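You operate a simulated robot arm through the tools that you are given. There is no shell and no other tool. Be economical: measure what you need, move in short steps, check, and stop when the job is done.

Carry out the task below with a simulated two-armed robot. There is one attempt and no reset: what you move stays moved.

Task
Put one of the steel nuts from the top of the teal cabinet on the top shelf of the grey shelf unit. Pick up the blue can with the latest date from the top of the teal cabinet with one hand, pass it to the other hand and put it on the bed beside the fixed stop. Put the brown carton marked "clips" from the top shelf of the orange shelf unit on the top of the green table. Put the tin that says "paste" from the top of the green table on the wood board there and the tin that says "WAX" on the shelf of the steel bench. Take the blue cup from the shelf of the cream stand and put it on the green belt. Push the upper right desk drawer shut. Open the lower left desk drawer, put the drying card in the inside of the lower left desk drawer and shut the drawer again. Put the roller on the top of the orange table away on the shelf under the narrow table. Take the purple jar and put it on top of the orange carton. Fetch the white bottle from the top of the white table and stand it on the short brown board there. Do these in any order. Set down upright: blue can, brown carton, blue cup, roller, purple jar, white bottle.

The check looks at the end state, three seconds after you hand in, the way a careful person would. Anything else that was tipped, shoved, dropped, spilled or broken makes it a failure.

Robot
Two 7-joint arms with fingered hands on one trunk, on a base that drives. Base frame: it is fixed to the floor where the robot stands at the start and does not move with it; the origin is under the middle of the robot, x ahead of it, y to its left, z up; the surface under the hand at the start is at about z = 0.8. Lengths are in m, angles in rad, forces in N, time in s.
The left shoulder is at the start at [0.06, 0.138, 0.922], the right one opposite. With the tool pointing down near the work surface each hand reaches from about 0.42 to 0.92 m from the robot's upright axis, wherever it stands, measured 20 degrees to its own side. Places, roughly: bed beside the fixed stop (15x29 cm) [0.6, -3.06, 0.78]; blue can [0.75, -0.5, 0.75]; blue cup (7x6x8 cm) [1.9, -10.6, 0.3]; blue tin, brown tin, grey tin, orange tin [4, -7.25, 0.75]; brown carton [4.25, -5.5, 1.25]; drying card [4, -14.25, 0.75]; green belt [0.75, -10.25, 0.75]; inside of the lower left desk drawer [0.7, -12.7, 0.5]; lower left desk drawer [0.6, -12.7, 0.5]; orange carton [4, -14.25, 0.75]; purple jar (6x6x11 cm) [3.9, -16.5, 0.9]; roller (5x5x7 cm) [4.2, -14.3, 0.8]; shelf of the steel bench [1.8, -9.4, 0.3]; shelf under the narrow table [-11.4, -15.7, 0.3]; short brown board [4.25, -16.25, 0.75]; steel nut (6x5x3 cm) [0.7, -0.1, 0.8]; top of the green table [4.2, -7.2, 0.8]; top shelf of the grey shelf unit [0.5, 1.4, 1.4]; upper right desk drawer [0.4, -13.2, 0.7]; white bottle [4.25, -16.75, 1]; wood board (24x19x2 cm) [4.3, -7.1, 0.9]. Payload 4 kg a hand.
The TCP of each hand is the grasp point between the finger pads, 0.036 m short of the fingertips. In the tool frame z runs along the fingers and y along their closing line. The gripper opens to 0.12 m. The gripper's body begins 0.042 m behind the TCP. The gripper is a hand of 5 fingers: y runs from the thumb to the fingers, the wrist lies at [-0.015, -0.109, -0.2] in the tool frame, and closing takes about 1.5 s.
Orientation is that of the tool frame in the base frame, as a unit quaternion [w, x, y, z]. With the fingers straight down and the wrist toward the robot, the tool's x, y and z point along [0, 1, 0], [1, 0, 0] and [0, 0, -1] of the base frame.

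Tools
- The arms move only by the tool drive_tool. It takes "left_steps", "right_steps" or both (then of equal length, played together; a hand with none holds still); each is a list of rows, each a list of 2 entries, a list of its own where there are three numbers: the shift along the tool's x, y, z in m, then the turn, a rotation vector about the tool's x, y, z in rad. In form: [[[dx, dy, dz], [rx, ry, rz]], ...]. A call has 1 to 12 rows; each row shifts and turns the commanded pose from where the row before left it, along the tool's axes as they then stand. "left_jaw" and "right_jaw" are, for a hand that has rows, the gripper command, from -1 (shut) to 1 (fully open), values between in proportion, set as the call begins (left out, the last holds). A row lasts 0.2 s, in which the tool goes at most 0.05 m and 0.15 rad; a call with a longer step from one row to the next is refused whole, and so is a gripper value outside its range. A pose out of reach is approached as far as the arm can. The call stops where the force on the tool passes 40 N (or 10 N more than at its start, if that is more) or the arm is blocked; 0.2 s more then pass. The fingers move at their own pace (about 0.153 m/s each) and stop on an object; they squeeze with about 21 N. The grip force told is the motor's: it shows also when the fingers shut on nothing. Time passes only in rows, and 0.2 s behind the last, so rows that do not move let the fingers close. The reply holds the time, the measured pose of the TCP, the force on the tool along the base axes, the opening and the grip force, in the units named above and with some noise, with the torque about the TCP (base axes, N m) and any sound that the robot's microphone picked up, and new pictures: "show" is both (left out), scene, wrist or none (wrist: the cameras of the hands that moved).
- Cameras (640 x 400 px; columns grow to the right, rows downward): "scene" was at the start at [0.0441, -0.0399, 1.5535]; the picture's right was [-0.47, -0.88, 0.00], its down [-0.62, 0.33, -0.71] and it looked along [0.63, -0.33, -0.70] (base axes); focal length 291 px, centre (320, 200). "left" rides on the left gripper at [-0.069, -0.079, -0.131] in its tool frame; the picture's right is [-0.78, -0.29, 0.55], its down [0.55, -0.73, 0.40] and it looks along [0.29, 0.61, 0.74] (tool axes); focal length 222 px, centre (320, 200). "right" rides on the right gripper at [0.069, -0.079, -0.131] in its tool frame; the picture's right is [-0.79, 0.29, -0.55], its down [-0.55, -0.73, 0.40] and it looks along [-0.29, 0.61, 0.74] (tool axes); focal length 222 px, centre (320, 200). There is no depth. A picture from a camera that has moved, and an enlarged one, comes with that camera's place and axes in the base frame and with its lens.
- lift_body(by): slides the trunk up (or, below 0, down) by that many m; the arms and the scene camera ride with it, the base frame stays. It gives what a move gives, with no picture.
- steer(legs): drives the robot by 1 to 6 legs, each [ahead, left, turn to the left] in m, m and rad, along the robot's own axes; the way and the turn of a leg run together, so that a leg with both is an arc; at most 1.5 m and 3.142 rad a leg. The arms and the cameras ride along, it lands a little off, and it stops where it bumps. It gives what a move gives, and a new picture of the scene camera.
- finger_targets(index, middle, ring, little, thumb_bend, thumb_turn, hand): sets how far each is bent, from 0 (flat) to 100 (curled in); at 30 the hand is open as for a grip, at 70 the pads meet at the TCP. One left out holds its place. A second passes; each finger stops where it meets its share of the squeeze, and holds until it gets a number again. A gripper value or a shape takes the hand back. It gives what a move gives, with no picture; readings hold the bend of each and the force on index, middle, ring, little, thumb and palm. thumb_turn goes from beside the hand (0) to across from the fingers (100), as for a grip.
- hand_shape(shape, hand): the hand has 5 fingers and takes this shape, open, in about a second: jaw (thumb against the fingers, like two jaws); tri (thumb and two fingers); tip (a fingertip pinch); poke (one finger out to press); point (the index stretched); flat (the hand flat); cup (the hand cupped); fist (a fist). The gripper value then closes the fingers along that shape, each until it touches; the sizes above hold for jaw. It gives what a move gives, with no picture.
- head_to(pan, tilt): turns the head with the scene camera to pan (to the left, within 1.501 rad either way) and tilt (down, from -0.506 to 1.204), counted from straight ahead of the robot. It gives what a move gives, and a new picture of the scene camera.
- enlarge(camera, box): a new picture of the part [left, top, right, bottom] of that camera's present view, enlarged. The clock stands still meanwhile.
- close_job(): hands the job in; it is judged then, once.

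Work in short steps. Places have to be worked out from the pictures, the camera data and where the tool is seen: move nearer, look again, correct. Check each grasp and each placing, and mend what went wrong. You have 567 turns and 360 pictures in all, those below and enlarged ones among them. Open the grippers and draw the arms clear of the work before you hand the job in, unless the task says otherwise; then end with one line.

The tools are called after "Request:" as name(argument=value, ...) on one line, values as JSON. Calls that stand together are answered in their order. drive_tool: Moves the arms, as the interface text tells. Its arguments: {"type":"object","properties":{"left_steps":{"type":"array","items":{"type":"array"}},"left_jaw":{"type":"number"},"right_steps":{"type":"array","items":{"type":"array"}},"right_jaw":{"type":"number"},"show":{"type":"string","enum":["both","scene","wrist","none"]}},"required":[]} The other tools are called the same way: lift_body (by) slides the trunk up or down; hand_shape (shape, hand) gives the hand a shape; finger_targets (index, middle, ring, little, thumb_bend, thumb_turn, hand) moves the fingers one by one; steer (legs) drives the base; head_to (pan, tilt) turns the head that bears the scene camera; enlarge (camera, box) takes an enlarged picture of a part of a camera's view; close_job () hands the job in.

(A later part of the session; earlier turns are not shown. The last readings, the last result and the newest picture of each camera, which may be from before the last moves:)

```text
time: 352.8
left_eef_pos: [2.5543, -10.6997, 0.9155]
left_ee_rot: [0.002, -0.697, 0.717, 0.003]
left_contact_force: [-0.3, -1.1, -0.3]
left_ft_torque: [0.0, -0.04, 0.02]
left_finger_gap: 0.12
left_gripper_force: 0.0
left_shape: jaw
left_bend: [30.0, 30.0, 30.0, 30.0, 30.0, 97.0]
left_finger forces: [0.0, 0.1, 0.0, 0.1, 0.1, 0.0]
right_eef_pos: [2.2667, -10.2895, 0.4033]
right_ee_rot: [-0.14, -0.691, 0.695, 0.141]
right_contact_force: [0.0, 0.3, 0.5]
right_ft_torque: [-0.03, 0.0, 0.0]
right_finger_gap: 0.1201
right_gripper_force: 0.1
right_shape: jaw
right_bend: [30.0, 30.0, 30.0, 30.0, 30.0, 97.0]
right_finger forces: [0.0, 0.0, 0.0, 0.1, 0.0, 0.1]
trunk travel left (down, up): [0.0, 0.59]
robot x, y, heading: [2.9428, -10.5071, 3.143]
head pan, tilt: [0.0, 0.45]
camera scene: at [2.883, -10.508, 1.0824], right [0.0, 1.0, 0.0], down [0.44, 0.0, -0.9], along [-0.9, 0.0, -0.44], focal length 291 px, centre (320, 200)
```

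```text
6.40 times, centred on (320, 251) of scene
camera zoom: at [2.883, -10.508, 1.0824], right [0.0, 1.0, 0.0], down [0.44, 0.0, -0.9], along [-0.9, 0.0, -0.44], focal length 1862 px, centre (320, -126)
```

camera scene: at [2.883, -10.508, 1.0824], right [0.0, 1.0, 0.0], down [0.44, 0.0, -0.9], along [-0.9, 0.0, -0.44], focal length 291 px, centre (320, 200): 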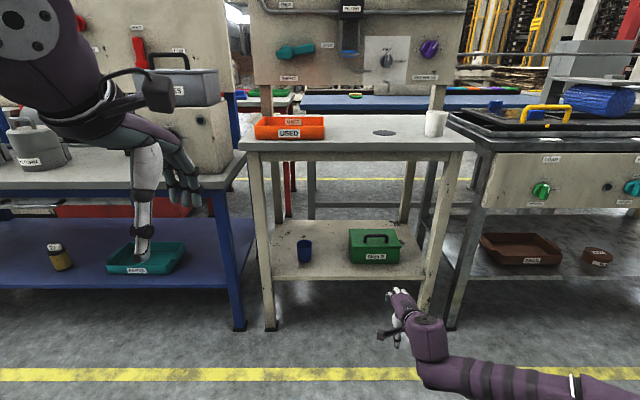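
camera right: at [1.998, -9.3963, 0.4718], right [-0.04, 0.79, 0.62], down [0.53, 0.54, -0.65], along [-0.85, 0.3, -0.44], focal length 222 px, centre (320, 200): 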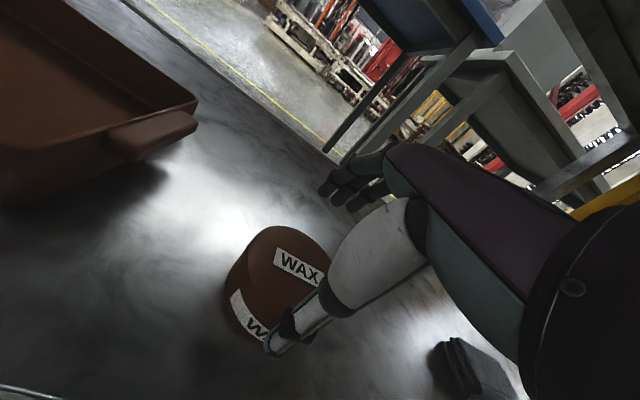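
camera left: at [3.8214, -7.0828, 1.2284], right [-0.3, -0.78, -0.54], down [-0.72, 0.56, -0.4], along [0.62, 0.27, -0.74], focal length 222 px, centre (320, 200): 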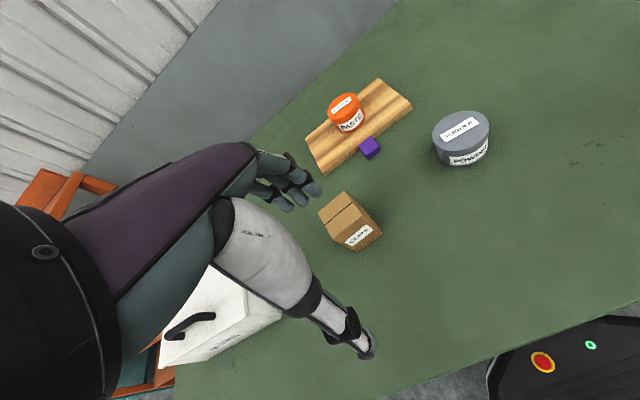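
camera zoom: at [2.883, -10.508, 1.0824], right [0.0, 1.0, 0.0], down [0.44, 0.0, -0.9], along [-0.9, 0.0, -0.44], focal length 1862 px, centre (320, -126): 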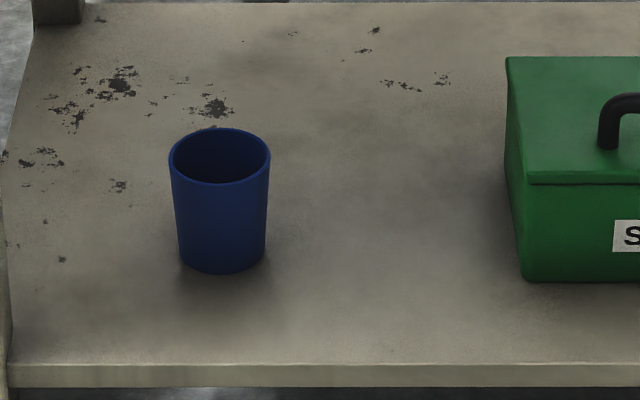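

Cup at (1.855,-10.574), plain, ~7 cm. I level the right hand, raise it, and shift the base left.

Request:
drive_tool(right_steps=[[[0, 0, -0.01], [0.1, 0, 0]], [[0, 0, -0.015], [0.1, 0, 0]], [[0, 0, -0.015], [0.1, 0, 0]], [[0, 0, -0.015], [0.1, 0, 0]]], show="none")

Request:
steer(legs=[[0, 0.285, 0], [0.28, 0, 0]])

Request:
enlarge(camera="right", box=[0, 0, 640, 400])

```text
time: 353.8
left_eef_pos: [2.5525, -10.6977, 0.9148]
left_ee_rot: [0.002, -0.696, 0.718, 0.003]
left_contact_force: [-0.9, 0.0, 0.1]
left_ft_torque: [-0.01, -0.03, 0.0]
left_finger_gap: 0.1199
left_gripper_force: 0.0
left_shape: jaw
left_bend: [30.0, 30.0, 30.0, 30.0, 30.0, 97.0]
left_finger forces: [0.0, 0.1, 0.0, 0.0, 0.0, 0.1]
right_eef_pos: [2.2794, -10.2886, 0.4548]
right_ee_rot: [0.0, -0.705, 0.709, 0.0]
right_contact_force: [0.0, 0.3, -0.4]
right_ft_torque: [-0.05, 0.0, -0.01]
right_finger_gap: 0.1197
right_gripper_force: 0.0
right_shape: jaw
right_bend: [30.0, 30.0, 30.0, 30.0, 30.0, 97.0]
right_finger forces: [0.0, 0.0, 0.0, 0.0, 0.1, 0.0]
trunk travel left (down, up): [0.0, 0.59]
robot x, y, heading: [2.9429, -10.5054, 3.145]
head pan, tilt: [0.0, 0.45]
```

```text
time: 357.3
left_eef_pos: [2.2742, -10.9822, 0.9146]
left_ee_rot: [0.002, -0.695, 0.719, 0.003]
left_contact_force: [0.0, 0.2, -0.4]
left_ft_torque: [-0.01, 0.0, -0.04]
left_finger_gap: 0.1196
left_gripper_force: 0.0
left_shape: jaw
left_bend: [30.0, 30.0, 30.0, 30.0, 30.0, 97.0]
left_finger forces: [0.0, 0.0, 0.1, 0.0, 0.0, 0.1]
right_eef_pos: [2.0018, -10.5703, 0.4543]
right_ee_rot: [-0.001, -0.703, 0.711, 0.001]
right_contact_force: [0.3, 0.8, 0.2]
right_ft_torque: [-0.03, 0.01, 0.01]
right_finger_gap: 0.12
right_gripper_force: 0.1
right_shape: jaw
right_bend: [30.0, 30.0, 30.0, 30.0, 30.0, 97.0]
right_finger forces: [0.0, 0.0, 0.1, 0.1, 0.0, 0.1]
trunk travel left (down, up): [0.0, 0.59]
robot x, y, heading: [2.6639, -10.791, 3.135]
head pan, tilt: [0.0, 0.45]
camera scene: at [2.6039, -10.7916, 1.0824], right [0.0, 1.0, 0.0], down [0.44, 0.0, -0.9], along [-0.9, 0.0, -0.44], focal length 291 px, centre (320, 200)
```

scene: 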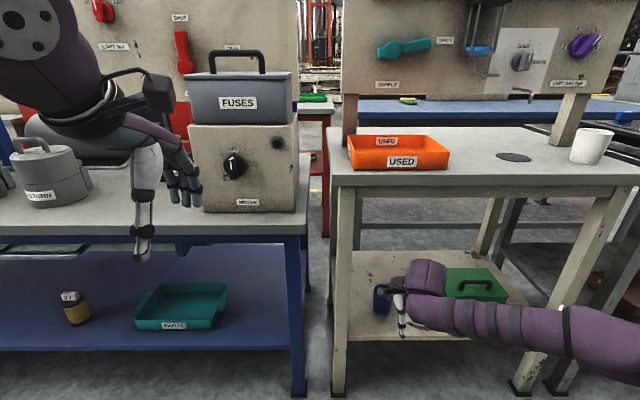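

```text
1.00 times, centred on (320, 200) of right (not enlarged: the box is as wide or as high as the picture)
camera zoom: at [2.0808, -10.6398, 0.5845], right [-0.28, 0.79, 0.55], down [0.74, 0.54, -0.4], along [-0.61, 0.29, -0.74], focal length 222 px, centre (320, 200)
```

zoom: 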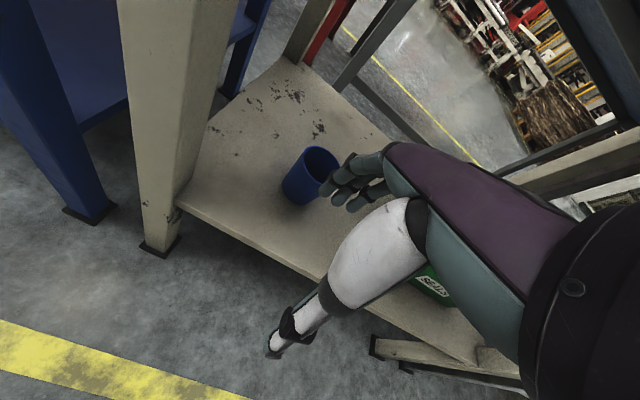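

Cup rim at (1.856,-10.57). I extend the right arm 0.146 m above the cup (left hand must not approach the FUSES box).

Request:
drive_tool(right_steps=[[[0, 0.037, 0], [0, 0, 0]], [[0, 0.037, 0], [0, 0, 0]], [[0, 0.037, 0], [0, 0, 0]], [[0, 0.036, 0], [0, 0, 0]]], show="wrist")

```text
time: 358.3
left_eef_pos: [2.2741, -10.9804, 0.9155]
left_ee_rot: [0.002, -0.695, 0.719, 0.003]
left_contact_force: [0.1, 0.4, -0.5]
left_ft_torque: [-0.02, -0.03, -0.04]
left_finger_gap: 0.12
left_gripper_force: 0.1
left_shape: jaw
left_bend: [30.0, 30.0, 30.0, 30.0, 30.0, 97.0]
left_finger forces: [0.1, 0.1, 0.0, 0.0, 0.0, 0.0]
right_eef_pos: [1.8554, -10.5686, 0.456]
right_ee_rot: [0.0, -0.704, 0.711, 0.001]
right_contact_force: [-0.3, 0.0, -0.3]
right_ft_torque: [-0.01, -0.01, 0.0]
right_finger_gap: 0.12
right_gripper_force: 0.1
right_shape: jaw
right_bend: [30.0, 30.0, 30.0, 30.0, 30.0, 97.0]
right_finger forces: [0.1, 0.0, 0.0, 0.0, 0.0, 0.1]
trunk travel left (down, up): [0.0, 0.59]
robot x, y, heading: [2.6645, -10.79, 3.14]
head pan, tilt: [0.0, 0.45]
camera right: at [1.9345, -10.6379, 0.5849], right [-0.28, 0.79, 0.55], down [0.74, 0.54, -0.4], along [-0.61, 0.29, -0.74], focal length 222 px, centre (320, 200)
```

right: 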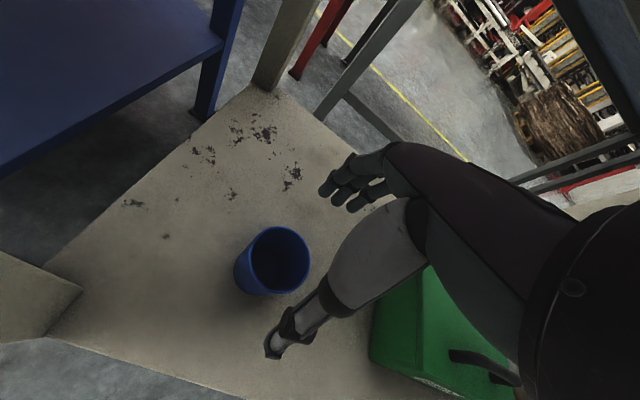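

Centered. Descend to z≈0.34 and close.

Request:
drive_tool(right_steps=[[[0, 0.002, 0.04], [0, 0, 0]], [[0, 0, 0.04], [0, 0, 0]], [[0, 0, 0.033], [0, 0, 0]], [[0, 0, 0], [0, 0, 0]]], show="none")

Request:
drive_tool(right_steps=[[[0, 0, 0], [0, 0, 0]], [[0, 0, 0], [0, 0, 0]], [[0, 0, 0], [0, 0, 0]], [[0, 0, 0], [0, 0, 0]], [[0, 0, 0], [0, 0, 0]], [[0, 0, 0], [0, 0, 0]], [[0, 0, 0], [0, 0, 0]]], right_jaw=-1, show="wrist")

```text
time: 359.3
left_eef_pos: [2.2745, -10.9812, 0.9148]
left_ee_rot: [0.003, -0.695, 0.719, 0.004]
left_contact_force: [0.7, 0.3, 1.0]
left_ft_torque: [0.01, 0.02, 0.0]
left_finger_gap: 0.12
left_gripper_force: 0.0
left_shape: jaw
left_bend: [30.0, 30.0, 30.0, 30.0, 30.0, 97.0]
left_finger forces: [0.0, 0.0, 0.1, 0.0, 0.0, 0.1]
right_eef_pos: [1.8541, -10.5697, 0.3411]
right_ee_rot: [0.0, -0.703, 0.711, 0.0]
right_contact_force: [0.4, -0.4, 0.5]
right_ft_torque: [0.0, 0.0, -0.01]
right_finger_gap: 0.1196
right_gripper_force: 0.1
right_shape: jaw
right_bend: [30.0, 30.0, 30.0, 30.0, 30.0, 97.0]
right_finger forces: [0.0, 0.0, 0.0, 0.0, 0.0, 0.1]
trunk travel left (down, up): [0.0, 0.59]
robot x, y, heading: [2.6641, -10.7908, 3.134]
head pan, tilt: [0.0, 0.45]
```

```text
time: 360.9
left_eef_pos: [2.274, -10.98, 0.9156]
left_ee_rot: [0.001, -0.695, 0.719, 0.004]
left_contact_force: [0.5, -0.2, 0.8]
left_ft_torque: [0.02, 0.02, -0.04]
left_finger_gap: 0.1198
left_gripper_force: 0.1
left_shape: jaw
left_bend: [30.0, 30.0, 30.0, 30.0, 30.0, 97.0]
left_finger forces: [0.0, 0.1, 0.1, 0.1, 0.1, 0.0]
right_eef_pos: [1.8544, -10.5697, 0.3403]
right_ee_rot: [0.0, -0.703, 0.711, 0.0]
right_contact_force: [0.1, 0.3, -0.5]
right_ft_torque: [-0.01, 0.0, 0.01]
right_finger_gap: 0.0476
right_gripper_force: 21.6
right_shape: jaw
right_bend: [47.0, 51.0, 54.0, 71.0, 65.0, 100.0]
right_finger forces: [11.1, 6.5, 0.0, 0.1, 17.6, 0.0]
trunk travel left (down, up): [0.0, 0.59]
robot x, y, heading: [2.6644, -10.7914, 3.14]
head pan, tilt: [0.0, 0.45]
camera right: at [1.9329, -10.6388, 0.4711], right [-0.28, 0.79, 0.55], down [0.74, 0.54, -0.4], along [-0.61, 0.29, -0.74], focal length 222 px, centre (320, 200)
```

right: 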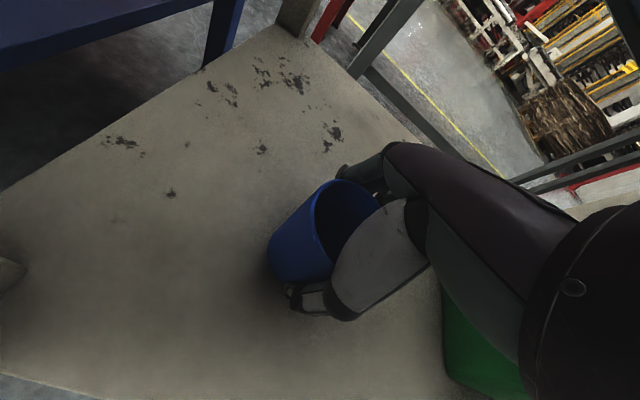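

Gripped. Lift 7 cm and back out.

Request:
drive_tool(right_steps=[[[0, 0, -0.02], [0, 0, 0]], [[0, 0, -0.03], [0, 0, 0]], [[0, 0, -0.02], [0, 0, 0]]], show="none")

Request:
steer(legs=[[-0.35, 0, 0]])

Request:
lift_body(by=0.4)

Request:
lift_body(by=0.1)

Request:
head_to(pan=0.9, tilt=0.35)

```text
time: 361.7
left_eef_pos: [2.2737, -10.9814, 0.9146]
left_ee_rot: [0.001, -0.696, 0.718, 0.002]
left_contact_force: [-0.4, 0.3, 0.3]
left_ft_torque: [-0.02, -0.02, -0.01]
left_finger_gap: 0.1196
left_gripper_force: 0.0
left_shape: jaw
left_bend: [30.0, 30.0, 30.0, 30.0, 30.0, 97.0]
left_finger forces: [0.0, 0.1, 0.0, 0.0, 0.0, 0.1]
right_eef_pos: [1.8534, -10.57, 0.4139]
right_ee_rot: [-0.001, -0.704, 0.711, -0.001]
right_contact_force: [-0.4, 0.2, -0.7]
right_ft_torque: [0.0, 0.02, -0.01]
right_finger_gap: 0.0477
right_gripper_force: 20.9
right_shape: jaw
right_bend: [47.0, 51.0, 54.0, 71.0, 65.0, 100.0]
right_finger forces: [11.1, 6.5, 0.0, 0.1, 17.6, 0.1]
trunk travel left (down, up): [0.0, 0.59]
robot x, y, heading: [2.663, -10.7876, 3.135]
head pan, tilt: [0.0, 0.45]
```

```text
time: 364.0
left_eef_pos: [2.6196, -10.9828, 0.913]
left_ee_rot: [0.002, -0.695, 0.719, 0.003]
left_contact_force: [-0.9, -0.3, -0.2]
left_ft_torque: [0.03, 0.03, 0.02]
left_finger_gap: 0.1199
left_gripper_force: 0.0
left_shape: jaw
left_bend: [30.0, 30.0, 30.0, 30.0, 30.0, 97.0]
left_finger forces: [0.0, 0.1, 0.0, 0.0, 0.0, 0.0]
right_eef_pos: [2.1994, -10.57, 0.4124]
right_ee_rot: [0.0, -0.703, 0.711, 0.0]
right_contact_force: [0.8, 0.3, -1.3]
right_ft_torque: [-0.01, -0.01, 0.0]
right_finger_gap: 0.0476
right_gripper_force: 21.2
right_shape: jaw
right_bend: [47.0, 51.0, 54.0, 71.0, 65.0, 100.0]
right_finger forces: [11.1, 6.5, 0.0, 0.1, 17.7, 0.1]
trunk travel left (down, up): [0.0, 0.59]
robot x, y, heading: [3.0115, -10.7946, 3.139]
head pan, tilt: [0.0, 0.45]
camera scene: at [2.9493, -10.7933, 1.0824], right [0.01, 1.0, 0.0], down [0.44, 0.0, -0.9], along [-0.9, 0.0, -0.44], focal length 291 px, centre (320, 200)
```

scene: 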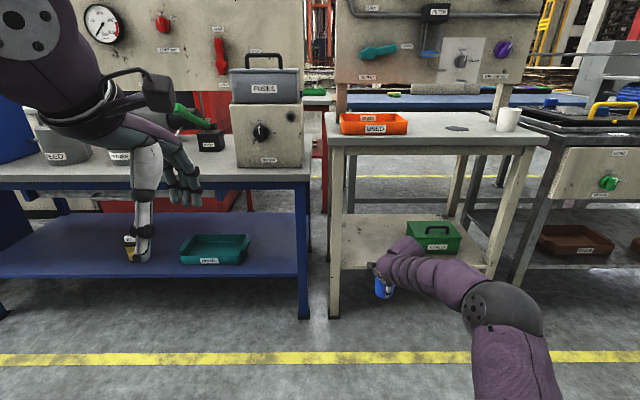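

```text
time: 367.8
left_eef_pos: [2.6184, -10.9847, 1.3149]
left_ee_rot: [0.002, -0.695, 0.719, 0.004]
left_contact_force: [-0.6, 0.9, -0.4]
left_ft_torque: [0.02, -0.02, -0.03]
left_finger_gap: 0.1202
left_gripper_force: 0.0
left_shape: jaw
left_bend: [30.0, 30.0, 30.0, 30.0, 30.0, 97.0]
left_finger forces: [0.0, 0.1, 0.0, 0.0, 0.1, 0.1]
right_eef_pos: [2.1981, -10.5699, 0.8121]
right_ee_rot: [0.0, -0.703, 0.711, 0.0]
right_contact_force: [0.0, -0.3, -0.5]
right_ft_torque: [0.0, 0.0, 0.01]
right_finger_gap: 0.0473
right_gripper_force: 21.1
right_shape: jaw
right_bend: [47.0, 51.0, 54.0, 71.0, 65.0, 100.0]
right_finger forces: [11.2, 6.4, 0.1, 0.0, 17.7, 0.0]
trunk travel left (down, up): [-0.4, 0.19]
robot x, y, heading: [3.0102, -10.7982, 3.133]
head pan, tilt: [0.0, 0.45]
```

```text
time: 369.1
left_eef_pos: [2.6192, -10.9837, 1.4145]
left_ee_rot: [0.002, -0.695, 0.719, 0.004]
left_contact_force: [-0.1, -0.4, 0.6]
left_ft_torque: [0.02, 0.02, 0.01]
left_finger_gap: 0.1199
left_gripper_force: 0.0
left_shape: jaw
left_bend: [30.0, 30.0, 30.0, 30.0, 30.0, 97.0]
left_finger forces: [0.1, 0.1, 0.1, 0.1, 0.0, 0.1]
right_eef_pos: [2.1994, -10.5713, 0.9127]
right_ee_rot: [0.0, -0.703, 0.711, 0.0]
right_contact_force: [-0.8, -0.2, -0.1]
right_ft_torque: [-0.02, 0.01, -0.01]
right_finger_gap: 0.0475
right_gripper_force: 20.8
right_shape: jaw
right_bend: [47.0, 51.0, 54.0, 71.0, 65.0, 100.0]
right_finger forces: [11.1, 6.5, 0.0, 0.0, 17.6, 0.0]
trunk travel left (down, up): [-0.5, 0.09]
robot x, y, heading: [3.014, -10.7917, 3.134]
head pan, tilt: [0.0, 0.45]
```

```text
time: 370.4
left_eef_pos: [2.6186, -10.9829, 1.4142]
left_ee_rot: [0.002, -0.695, 0.719, 0.002]
left_contact_force: [0.4, -1.2, -0.1]
left_ft_torque: [0.0, 0.01, -0.03]
left_finger_gap: 0.12
left_gripper_force: 0.1
left_shape: jaw
left_bend: [30.0, 30.0, 30.0, 30.0, 30.0, 97.0]
left_finger forces: [0.0, 0.0, 0.1, 0.1, 0.0, 0.0]
right_eef_pos: [2.1987, -10.5698, 0.9128]
right_ee_rot: [0.0, -0.703, 0.711, 0.0]
right_contact_force: [-0.2, -0.6, 0.6]
right_ft_torque: [0.01, 0.0, 0.03]
right_finger_gap: 0.0476
right_gripper_force: 20.9
right_shape: jaw
right_bend: [47.0, 51.0, 54.0, 71.0, 65.0, 100.0]
right_finger forces: [11.1, 6.6, 0.0, 0.0, 17.7, 0.0]
trunk travel left (down, up): [-0.5, 0.09]
robot x, y, heading: [3.008, -10.7948, 3.135]
head pan, tilt: [0.901, 0.351]
camera scene: at [2.9829, -10.8664, 1.5916], right [-0.78, 0.63, 0.0], down [0.22, 0.27, -0.94], along [-0.59, -0.73, -0.34], focal length 291 px, centre (320, 200)
```

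scene: 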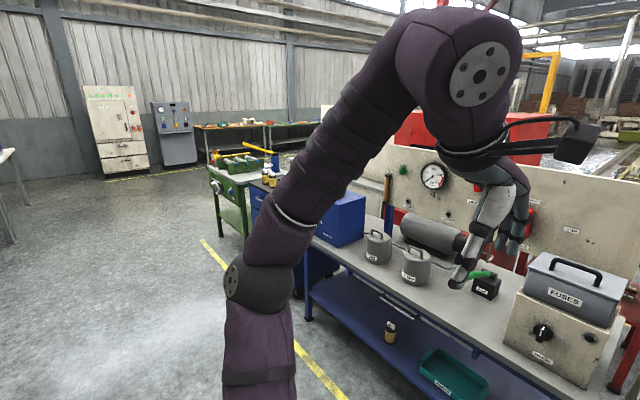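

There is open floor past the green bench near y≈-15. Lower the left arm, face -y and drive down the lane.

Request:
drive_tool(left_steps=[[[0, 0.01, 0.045], [0, 0, 0]], [[0, 0.01, 0.045], [0, 0, 0]], [[0, 0.01, 0.045], [0, 0, 0]], [[0, 0.01, 0.045], [0, 0, 0]], [[0, 0, 0.045], [0, 0, 0]], [[0, 0, 0.045], [0, 0, 0]], [[0, 0, 0.045], [0, 0, 0]]], right_steps=[[[0, -0.02, -0.03], [0, 0, 0]], [[0, -0.02, -0.03], [0, 0, 0]], [[0, -0.02, -0.03], [0, 0, 0]], [[0, -0.02, -0.03], [0, 0, 0]], [[0, -0.02, 0], [0, 0, 0]], [[0, -0.02, 0], [0, 0, 0]], [[0, 0, 0], [0, 0, 0]]], show="none")

Request:
head_to(pan=0.0, tilt=0.35)

Request:
steer(legs=[[0, 0, 1.57], [1.3, 0, 0]])

```text
time: 371.9
left_eef_pos: [2.5807, -10.9812, 1.1011]
left_ee_rot: [0.002, -0.695, 0.719, 0.003]
left_contact_force: [-0.1, -0.1, -0.7]
left_ft_torque: [0.0, -0.03, 0.02]
left_finger_gap: 0.1199
left_gripper_force: 0.1
left_shape: jaw
left_bend: [30.0, 30.0, 30.0, 30.0, 30.0, 97.0]
left_finger forces: [0.0, 0.1, 0.0, 0.0, 0.0, 0.1]
right_eef_pos: [2.32, -10.5719, 1.0319]
right_ee_rot: [-0.001, -0.704, 0.711, 0.0]
right_contact_force: [0.2, 0.4, 0.2]
right_ft_torque: [-0.01, -0.01, 0.03]
right_finger_gap: 0.0476
right_gripper_force: 21.2
right_shape: jaw
right_bend: [47.0, 51.0, 54.0, 71.0, 65.0, 100.0]
right_finger forces: [11.2, 6.5, 0.0, 0.0, 17.6, 0.0]
trunk travel left (down, up): [-0.5, 0.09]
robot x, y, heading: [3.0109, -10.7944, 3.137]
head pan, tilt: [0.901, 0.351]
```

```text
time: 373.1
left_eef_pos: [2.5809, -10.9813, 1.1017]
left_ee_rot: [0.002, -0.695, 0.719, 0.003]
left_contact_force: [0.4, -0.9, 0.4]
left_ft_torque: [0.04, 0.0, -0.01]
left_finger_gap: 0.1196
left_gripper_force: 0.2
left_shape: jaw
left_bend: [30.0, 30.0, 30.0, 30.0, 30.0, 97.0]
left_finger forces: [0.0, 0.0, 0.0, 0.0, 0.0, 0.1]
right_eef_pos: [2.3214, -10.5709, 1.0332]
right_ee_rot: [0.0, -0.703, 0.711, 0.0]
right_contact_force: [-1.0, 0.6, -0.2]
right_ft_torque: [0.0, -0.01, 0.01]
right_finger_gap: 0.0473
right_gripper_force: 20.8
right_shape: jaw
right_bend: [47.0, 51.0, 54.0, 71.0, 65.0, 100.0]
right_finger forces: [11.1, 6.5, 0.1, 0.0, 17.6, 0.1]
trunk travel left (down, up): [-0.5, 0.09]
robot x, y, heading: [3.0076, -10.7935, 3.139]
head pan, tilt: [0.0, 0.351]
camera scene: at [2.9481, -10.7934, 1.5916], right [0.0, 1.0, 0.0], down [0.34, 0.0, -0.94], along [-0.94, 0.0, -0.34], focal length 291 px, centre (320, 200)
```

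scene: 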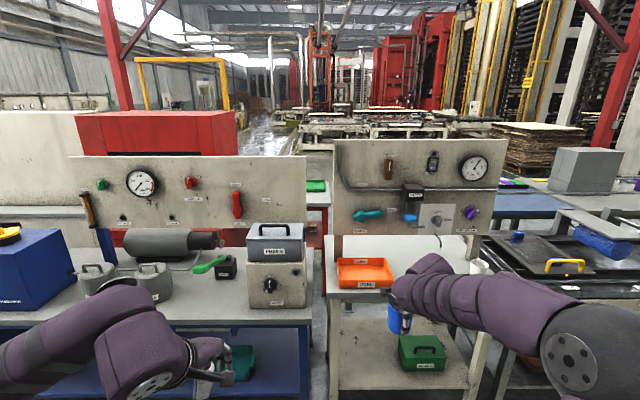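

```text
time: 383.5
left_eef_pos: [3.1734, -12.5174, 1.1016]
left_ee_rot: [0.0, 1.0, -0.024, -0.003]
left_contact_force: [0.1, 0.4, -0.9]
left_ft_torque: [0.03, -0.03, 0.0]
left_finger_gap: 0.1198
left_gripper_force: 0.0
left_shape: jaw
left_bend: [30.0, 30.0, 30.0, 30.0, 30.0, 97.0]
left_finger forces: [0.0, 0.0, 0.1, 0.0, 0.0, 0.0]
right_eef_pos: [2.7598, -12.7728, 1.0327]
right_ee_rot: [0.0, 1.0, -0.013, 0.0]
right_contact_force: [0.0, -0.8, -1.0]
right_ft_torque: [-0.01, -0.01, 0.0]
right_finger_gap: 0.0474
right_gripper_force: 21.0
right_shape: jaw
right_bend: [47.0, 51.0, 54.0, 71.0, 65.0, 100.0]
right_finger forces: [10.9, 6.3, 0.1, 0.0, 17.4, 0.0]
trunk travel left (down, up): [-0.5, 0.09]
robot x, y, heading: [2.9949, -12.0907, -1.593]
head pan, tilt: [0.0, 0.351]
camera scene: at [2.9929, -12.1517, 1.5916], right [-1.0, 0.02, 0.0], down [0.01, 0.34, -0.94], along [-0.02, -0.94, -0.34], focal length 291 px, centre (320, 200)
```

scene: 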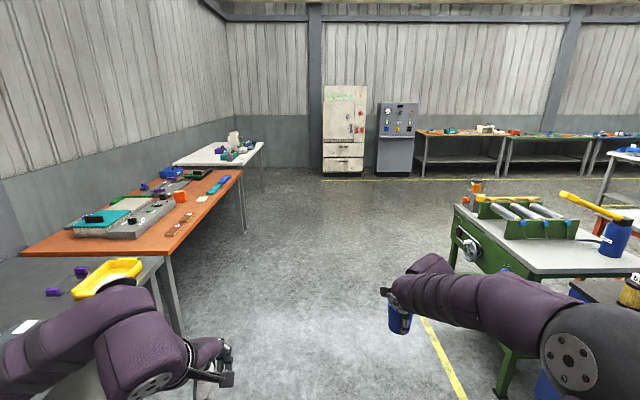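

Orange table ahead on the left, white table beyond it, and a crossing past the green bench. Drive to y≈-14.2 and face the orange table.

Request:
steer(legs=[[1.1, 0.15, 0], [1.0, 0.1, 0], [0, 0, 1.59]])

Request:
head_to(pan=0.0, tilt=0.6)

```text
time: 397.7
left_eef_pos: [3.6385, -13.9814, 1.1025]
left_ee_rot: [0.002, 0.72, 0.694, -0.003]
left_contact_force: [-0.3, 0.1, -0.3]
left_ft_torque: [0.0, -0.01, 0.0]
left_finger_gap: 0.1199
left_gripper_force: 0.0
left_shape: jaw
left_bend: [30.0, 30.0, 30.0, 30.0, 30.0, 97.0]
left_finger forces: [0.0, 0.0, 0.0, 0.1, 0.0, 0.1]
right_eef_pos: [3.8972, -14.3921, 1.032]
right_ee_rot: [-0.001, 0.712, 0.702, 0.0]
right_contact_force: [0.6, 0.2, -0.4]
right_ft_torque: [0.0, -0.03, -0.01]
right_finger_gap: 0.0475
right_gripper_force: 21.0
right_shape: jaw
right_bend: [47.0, 51.0, 54.0, 71.0, 65.0, 100.0]
right_finger forces: [10.8, 6.1, 0.0, 0.0, 16.9, 0.1]
trunk travel left (down, up): [-0.5, 0.09]
robot x, y, heading: [3.2089, -14.1645, -0.01]
head pan, tilt: [0.0, 0.351]
camera scene: at [3.2747, -14.1689, 1.5916], right [-0.01, -1.0, 0.0], down [-0.34, 0.0, -0.94], along [0.94, -0.01, -0.34], focal length 291 px, centre (320, 200)
```

scene: 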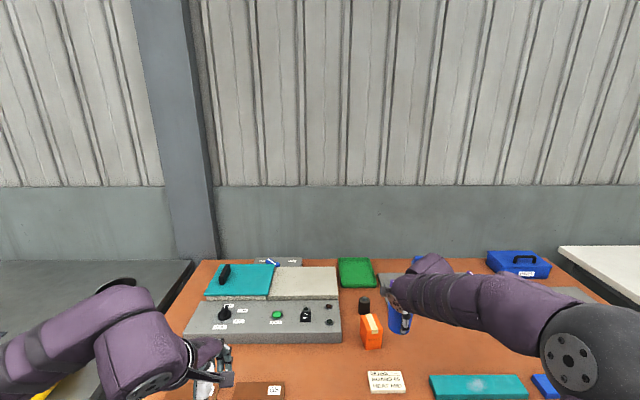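

```text
time: 398.5
left_eef_pos: [3.6384, -13.9799, 1.1016]
left_ee_rot: [0.003, 0.72, 0.694, -0.001]
left_contact_force: [0.0, -0.2, 0.7]
left_ft_torque: [0.02, 0.03, -0.01]
left_finger_gap: 0.1199
left_gripper_force: 0.0
left_shape: jaw
left_bend: [30.0, 30.0, 30.0, 30.0, 30.0, 97.0]
left_finger forces: [0.0, 0.0, 0.0, 0.1, 0.0, 0.0]
right_eef_pos: [3.8984, -14.39, 1.0333]
right_ee_rot: [0.0, 0.712, 0.702, 0.0]
right_contact_force: [-0.3, -0.2, -0.4]
right_ft_torque: [0.01, 0.0, -0.01]
right_finger_gap: 0.0474
right_gripper_force: 20.9
right_shape: jaw
right_bend: [47.0, 51.0, 54.0, 71.0, 65.0, 100.0]
right_finger forces: [10.8, 6.2, 0.1, 0.0, 16.9, 0.0]
trunk travel left (down, up): [-0.5, 0.09]
robot x, y, heading: [3.2119, -14.1667, -0.008]
head pan, tilt: [0.0, 0.6]
camera scene: at [3.27, -14.169, 1.5689], right [-0.01, -1.0, 0.0], down [-0.56, 0.01, -0.83], along [0.83, -0.01, -0.56], focal length 291 px, centre (320, 200)
```

scene: 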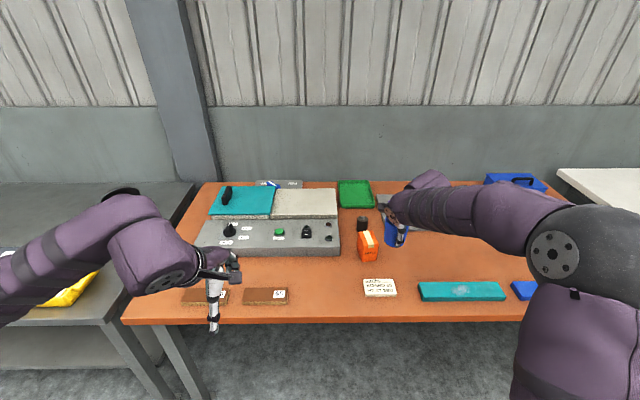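

Request:
enlarge(camera="scene", box=[330, 200, 450, 305])

```text
3.81 times, centred on (390, 252) of scene
camera zoom: at [3.27, -14.169, 1.5689], right [-0.01, -1.0, 0.0], down [-0.56, 0.01, -0.83], along [0.83, -0.01, -0.56], focal length 1109 px, centre (53, 0)
```

zoom: 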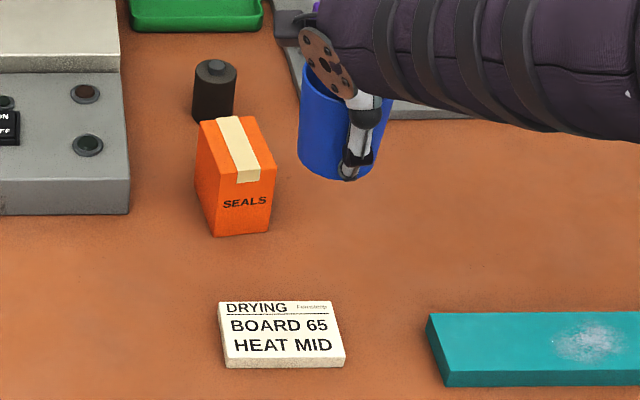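

Drying card, SEALS carton (orange) and roller located here. First the jar and bottle: go to the white table with left hand free.

Request:
drive_tool(right_steps=[[[0, -0.04, -0.01], [0, 0, 0]], [[0, -0.04, -0.01], [0, 0, 0]], [[-0.01, -0.04, -0.01], [0, 0, 0]], [[-0.02, -0.04, 0], [0, 0, 0]], [[-0.03, -0.03, 0], [0, 0, 0]], [[-0.03, -0.03, 0], [0, 0, 0]]], show="none")

Request:
steer(legs=[[-0.25, 0, 0], [0, -1.15, 0], [0, -1.05, 0]])

```text
time: 399.9
left_eef_pos: [3.6385, -13.9812, 1.1019]
left_ee_rot: [0.003, 0.72, 0.694, -0.002]
left_contact_force: [0.4, -0.6, 0.0]
left_ft_torque: [0.01, -0.02, 0.04]
left_finger_gap: 0.1199
left_gripper_force: 0.1
left_shape: jaw
left_bend: [30.0, 30.0, 30.0, 30.0, 30.0, 97.0]
left_finger forces: [0.0, 0.1, 0.1, 0.0, 0.0, 0.0]
right_eef_pos: [3.6756, -14.479, 1.0659]
right_ee_rot: [-0.001, 0.713, 0.701, 0.0]
right_contact_force: [-0.2, 0.0, -0.7]
right_ft_torque: [0.03, 0.02, 0.02]
right_finger_gap: 0.0475
right_gripper_force: 20.5
right_shape: jaw
right_bend: [47.0, 51.0, 54.0, 71.0, 65.0, 100.0]
right_finger forces: [10.9, 6.2, 0.1, 0.0, 17.1, 0.0]
trunk travel left (down, up): [-0.5, 0.09]
robot x, y, heading: [3.2112, -14.1703, -0.005]
head pan, tilt: [0.0, 0.6]
```

```text
time: 412.0
left_eef_pos: [3.3813, -16.1372, 1.1005]
left_ee_rot: [0.003, 0.714, 0.7, -0.001]
left_contact_force: [0.2, 0.7, -0.9]
left_ft_torque: [0.01, -0.04, 0.01]
left_finger_gap: 0.1197
left_gripper_force: 0.0
left_shape: jaw
left_bend: [30.0, 30.0, 30.0, 30.0, 30.0, 97.0]
left_finger forces: [0.0, 0.1, 0.0, 0.0, 0.0, 0.0]
right_eef_pos: [3.4287, -16.6358, 1.0665]
right_ee_rot: [0.0, 0.705, 0.709, 0.0]
right_contact_force: [0.2, 0.4, -0.7]
right_ft_torque: [-0.02, -0.01, -0.02]
right_finger_gap: 0.0476
right_gripper_force: 21.5
right_shape: jaw
right_bend: [47.0, 51.0, 54.0, 71.0, 65.0, 100.0]
right_finger forces: [10.8, 6.4, 0.0, 0.1, 17.0, 0.1]
trunk travel left (down, up): [-0.5, 0.09]
robot x, y, heading: [2.9569, -16.3275, 0.006]
head pan, tilt: [0.0, 0.6]
camera scene: at [3.0165, -16.3325, 1.5688], right [0.01, -1.0, 0.0], down [-0.56, -0.01, -0.83], along [0.82, 0.01, -0.56], focal length 291 px, centre (320, 200)
```

scene: 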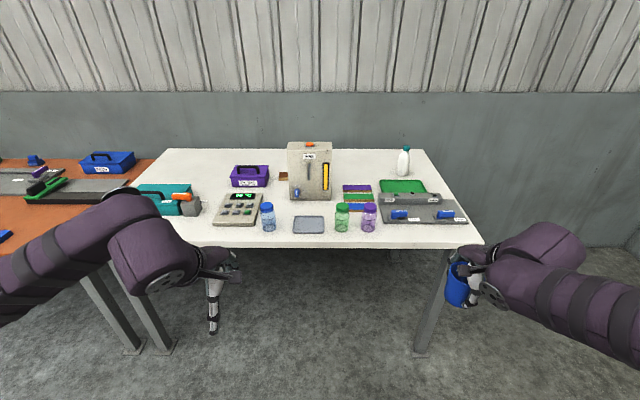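

Request:
enlarge(camera="scene", box=[200, 130, 480, 250])

```text
2.29 times, centred on (340, 190) of scene
camera zoom: at [3.0165, -16.3325, 1.5688], right [0.01, -1.0, 0.0], down [-0.56, -0.01, -0.83], along [0.82, 0.01, -0.56], focal length 665 px, centre (274, 223)
```

zoom: 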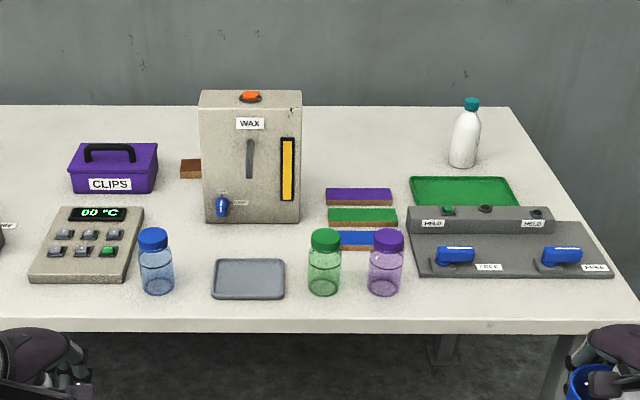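

Purple jar at ~(3.93,-16.52); white bottle at back right; the brown board peeks out behind the WAX machine. Position for the jar with the left hand.

Request:
steer(legs=[[0.37, -0.39, 0]])

Request:
drive_tool(left_steps=[[[0, 0.04, 0], [0, 0, 0]], [[0, 0.04, 0], [0, 0, 0]], [[0, 0.04, 0], [0, 0, 0]]], show="both")

```text
time: 415.1
left_eef_pos: [3.7542, -16.5178, 1.1018]
left_ee_rot: [0.003, 0.708, 0.706, -0.002]
left_contact_force: [-0.2, 0.4, -0.1]
left_ft_torque: [0.02, -0.01, 0.02]
left_finger_gap: 0.12
left_gripper_force: 0.0
left_shape: jaw
left_bend: [30.0, 30.0, 30.0, 30.0, 30.0, 97.0]
left_finger forces: [0.0, 0.0, 0.0, 0.0, 0.0, 0.0]
right_eef_pos: [3.8089, -17.0147, 1.0673]
right_ee_rot: [0.0, 0.7, 0.714, 0.0]
right_contact_force: [0.0, -0.5, -0.8]
right_ft_torque: [0.01, 0.0, -0.02]
right_finger_gap: 0.0473
right_gripper_force: 21.4
right_shape: jaw
right_bend: [47.0, 51.0, 54.0, 71.0, 65.0, 100.0]
right_finger forces: [10.8, 6.3, 0.1, 0.1, 17.0, 0.0]
trunk travel left (down, up): [-0.5, 0.09]
robot x, y, heading: [3.3344, -16.7179, 0.029]
head pan, tilt: [0.0, 0.6]
camera scene: at [3.3926, -16.7193, 1.5688], right [0.02, -1.0, 0.0], down [-0.57, -0.01, -0.82], along [0.82, 0.02, -0.57], focal length 291 px, centre (320, 200)
```

scene: 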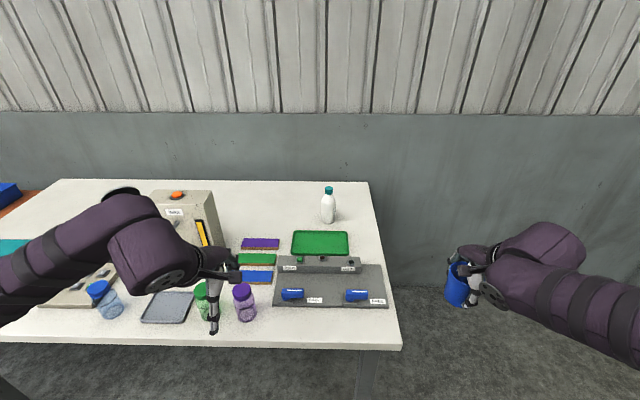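

```text
time: 415.9
left_eef_pos: [3.875, -16.5199, 1.1017]
left_ee_rot: [0.002, 0.708, 0.706, -0.003]
left_contact_force: [0.2, -0.3, 0.2]
left_ft_torque: [-0.03, 0.0, -0.02]
left_finger_gap: 0.1201
left_gripper_force: 0.0
left_shape: jaw
left_bend: [30.0, 30.0, 30.0, 30.0, 30.0, 97.0]
left_finger forces: [0.0, 0.0, 0.0, 0.0, 0.0, 0.0]
right_eef_pos: [3.8082, -17.0156, 1.0658]
right_ee_rot: [0.0, 0.7, 0.714, 0.0]
right_contact_force: [-0.1, 0.0, -0.1]
right_ft_torque: [0.01, 0.03, 0.01]
right_finger_gap: 0.0474
right_gripper_force: 20.2
right_shape: jaw
right_bend: [47.0, 51.0, 54.0, 71.0, 65.0, 100.0]
right_finger forces: [10.8, 6.3, 0.0, 0.1, 17.1, 0.0]
trunk travel left (down, up): [-0.5, 0.09]
robot x, y, heading: [3.3317, -16.7175, 0.02]
head pan, tilt: [0.0, 0.6]
camera scene: at [3.3928, -16.7192, 1.5687], right [0.02, -1.0, 0.0], down [-0.57, -0.01, -0.82], along [0.82, 0.02, -0.57], focal length 291 px, centre (320, 200)
camera left: at [3.7947, -16.587, 1.2333], right [-0.29, -0.79, -0.54], down [-0.73, 0.55, -0.4], along [0.61, 0.28, -0.74], focal length 222 px, centre (320, 200)
```

scene: 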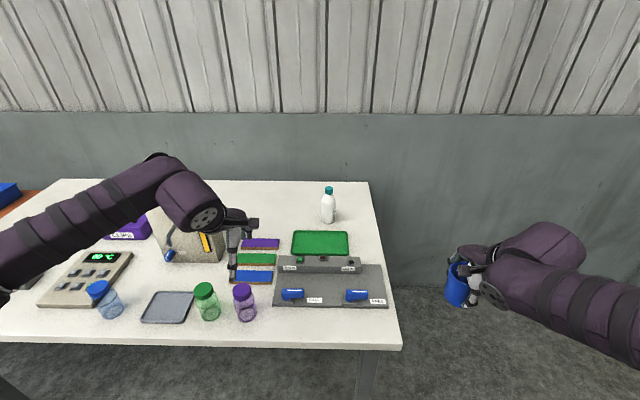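
left: 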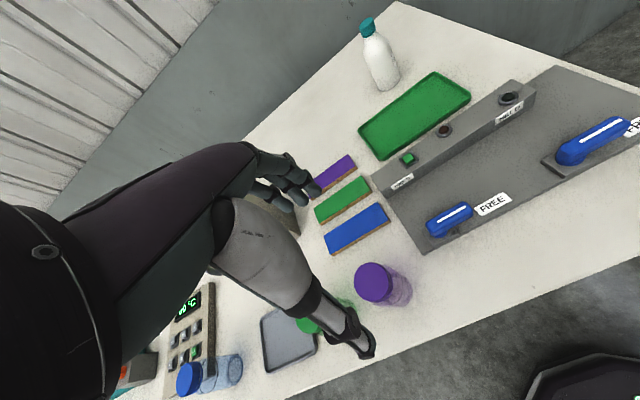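

Jar lid triangulates to (3.867,-16.508), top z≈0.957 (table ≈0.845). Descend partway.

Request:
drive_tool(left_steps=[[[0.012, -0.008, 0.035], [0, 0, 0]], [[0, 0, 0.045], [0, 0, 0]], [[0, 0, 0.03], [0, 0, 0]]], show="wrist")

```text
time: 416.7
left_eef_pos: [3.8661, -16.506, 0.9923]
left_ee_rot: [0.003, 0.709, 0.705, -0.001]
left_contact_force: [-0.4, 0.6, -0.1]
left_ft_torque: [-0.03, 0.01, 0.0]
left_finger_gap: 0.1199
left_gripper_force: 0.0
left_shape: jaw
left_bend: [30.0, 30.0, 30.0, 30.0, 30.0, 97.0]
left_finger forces: [0.0, 0.0, 0.0, 0.1, 0.0, 0.0]
right_eef_pos: [3.8085, -17.0154, 1.0656]
right_ee_rot: [0.001, 0.7, 0.714, 0.0]
right_contact_force: [0.2, 0.3, -0.6]
right_ft_torque: [0.03, 0.03, 0.0]
right_finger_gap: 0.0476
right_gripper_force: 20.6
right_shape: jaw
right_bend: [47.0, 51.0, 54.0, 71.0, 65.0, 100.0]
right_finger forces: [10.8, 6.3, 0.0, 0.0, 17.1, 0.1]
trunk travel left (down, up): [-0.5, 0.09]
robot x, y, heading: [3.332, -16.7197, 0.028]
head pan, tilt: [0.0, 0.6]
camera left: at [3.7867, -16.5736, 1.1225], right [-0.29, -0.79, -0.54], down [-0.73, 0.55, -0.4], along [0.61, 0.28, -0.74], focal length 222 px, centre (320, 200)
```

left: 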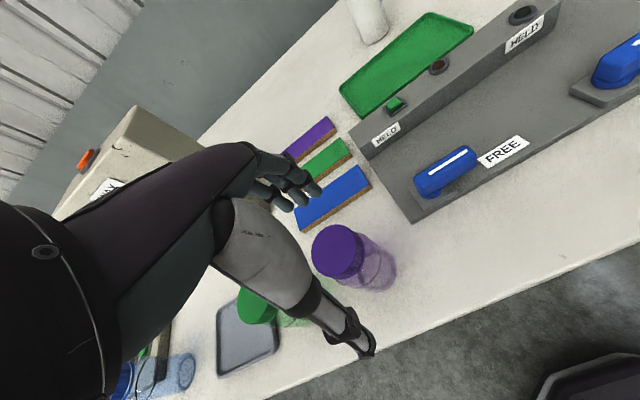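

Well centered. Down to 0.905 and grip.

Request:
drive_tool(left_steps=[[[-0.003, 0, 0.04], [0, 0, 0]], [[0, 0, 0.035], [0, 0, 0]], [[0, 0, 0.012], [0, 0, 0]]], show="none")

Request:
drive_tool(left_steps=[[[0, 0, 0], [0, 0, 0]], [[0, 0, 0], [0, 0, 0]], [[0, 0, 0], [0, 0, 0]], [[0, 0, 0], [0, 0, 0]], [[0, 0, 0], [0, 0, 0]], [[0, 0, 0], [0, 0, 0]], [[0, 0, 0], [0, 0, 0]]], left_jaw=-1, show="wrist")

```text
time: 417.5
left_eef_pos: [3.8658, -16.5117, 0.905]
left_ee_rot: [0.004, 0.708, 0.706, -0.002]
left_contact_force: [-0.1, -0.3, -1.2]
left_ft_torque: [-0.01, 0.03, -0.02]
left_finger_gap: 0.1196
left_gripper_force: 0.0
left_shape: jaw
left_bend: [30.0, 30.0, 30.0, 30.0, 30.0, 97.0]
left_finger forces: [0.0, 0.0, 0.0, 0.1, 0.0, 0.1]
right_eef_pos: [3.8076, -17.0148, 1.0661]
right_ee_rot: [-0.001, 0.7, 0.714, 0.0]
right_contact_force: [0.7, 0.4, -0.2]
right_ft_torque: [0.0, -0.02, -0.01]
right_finger_gap: 0.0473
right_gripper_force: 21.0
right_shape: jaw
right_bend: [47.0, 51.0, 54.0, 71.0, 65.0, 100.0]
right_finger forces: [10.9, 6.3, 0.0, 0.0, 17.0, 0.0]
trunk travel left (down, up): [-0.5, 0.09]
robot x, y, heading: [3.3344, -16.716, 0.025]
head pan, tilt: [0.0, 0.6]
```

```text
time: 419.1
left_eef_pos: [3.8662, -16.5103, 0.9059]
left_ee_rot: [0.004, 0.709, 0.706, -0.001]
left_contact_force: [0.7, -0.6, 0.2]
left_ft_torque: [0.02, -0.05, 0.02]
left_finger_gap: 0.0448
left_gripper_force: 21.1
left_shape: jaw
left_bend: [49.0, 49.0, 54.0, 71.0, 67.0, 100.0]
left_finger forces: [11.9, 4.0, 2.2, 0.0, 18.1, 0.0]
right_eef_pos: [3.8088, -17.015, 1.0655]
right_ee_rot: [0.0, 0.7, 0.714, 0.001]
right_contact_force: [0.5, -0.3, -1.1]
right_ft_torque: [0.01, -0.02, 0.0]
right_finger_gap: 0.0475
right_gripper_force: 21.2
right_shape: jaw
right_bend: [47.0, 51.0, 54.0, 71.0, 65.0, 100.0]
right_finger forces: [10.9, 6.4, 0.1, 0.0, 17.0, 0.0]
trunk travel left (down, up): [-0.5, 0.09]
robot x, y, heading: [3.3308, -16.7177, 0.025]
head pan, tilt: [0.0, 0.6]
camera left: at [3.786, -16.5778, 1.0363], right [-0.29, -0.79, -0.54], down [-0.73, 0.55, -0.4], along [0.61, 0.28, -0.74], focal length 222 px, centre (320, 200)
```

left: 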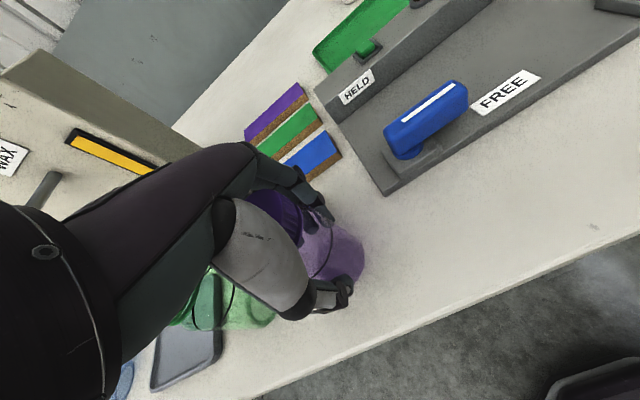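

Gripped. Lift straight up.

Request:
drive_tool(left_steps=[[[0, 0, -0.03], [0, 0, 0]], [[0, 0, -0.045], [0, 0, 0]], [[0, 0, -0.045], [0, 0, 0]], [[0, -0.02, -0.04], [0, 0, 0]], [[0, -0.04, -0.02], [0, 0, 0]]], show="both")

```text
time: 420.3
left_eef_pos: [3.8054, -16.5058, 1.083]
left_ee_rot: [0.003, 0.708, 0.706, -0.003]
left_contact_force: [-0.6, -0.7, -1.0]
left_ft_torque: [-0.04, -0.04, 0.0]
left_finger_gap: 0.0445
left_gripper_force: 21.1
left_shape: jaw
left_bend: [49.0, 49.0, 54.0, 71.0, 67.0, 100.0]
left_finger forces: [12.0, 4.1, 2.2, 0.0, 18.2, 0.0]
right_eef_pos: [3.8075, -17.0114, 1.0666]
right_ee_rot: [0.001, 0.7, 0.714, 0.0]
right_contact_force: [0.9, 0.2, -0.8]
right_ft_torque: [-0.02, -0.01, -0.03]
right_finger_gap: 0.0473
right_gripper_force: 20.9
right_shape: jaw
right_bend: [47.0, 51.0, 54.0, 71.0, 65.0, 100.0]
right_finger forces: [10.9, 6.3, 0.0, 0.1, 17.0, 0.0]
trunk travel left (down, up): [-0.5, 0.09]
robot x, y, heading: [3.3311, -16.7219, 0.025]
head pan, tilt: [0.0, 0.6]
camera scene: at [3.391, -16.7159, 1.5689], right [0.02, -1.0, 0.0], down [-0.56, -0.01, -0.83], along [0.83, 0.02, -0.56], focal length 291 px, centre (320, 200)
camera left: at [3.7254, -16.5734, 1.2144], right [-0.29, -0.79, -0.54], down [-0.73, 0.55, -0.4], along [0.61, 0.28, -0.74], focal length 222 px, centre (320, 200)
```

scene: 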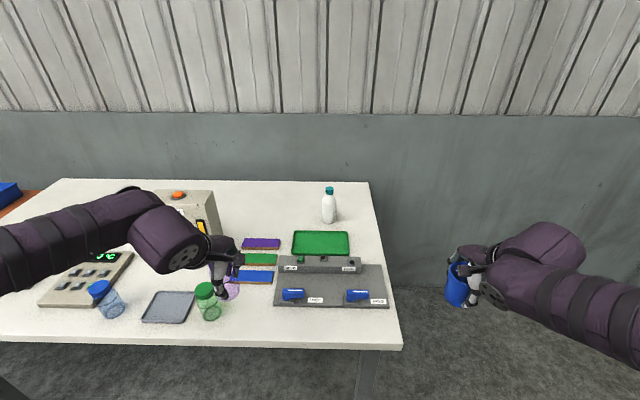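
left: 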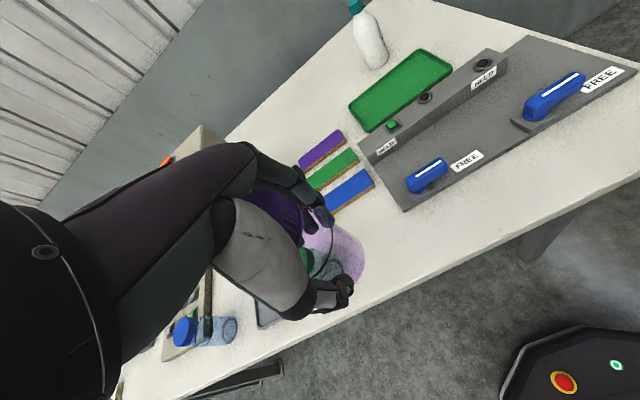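

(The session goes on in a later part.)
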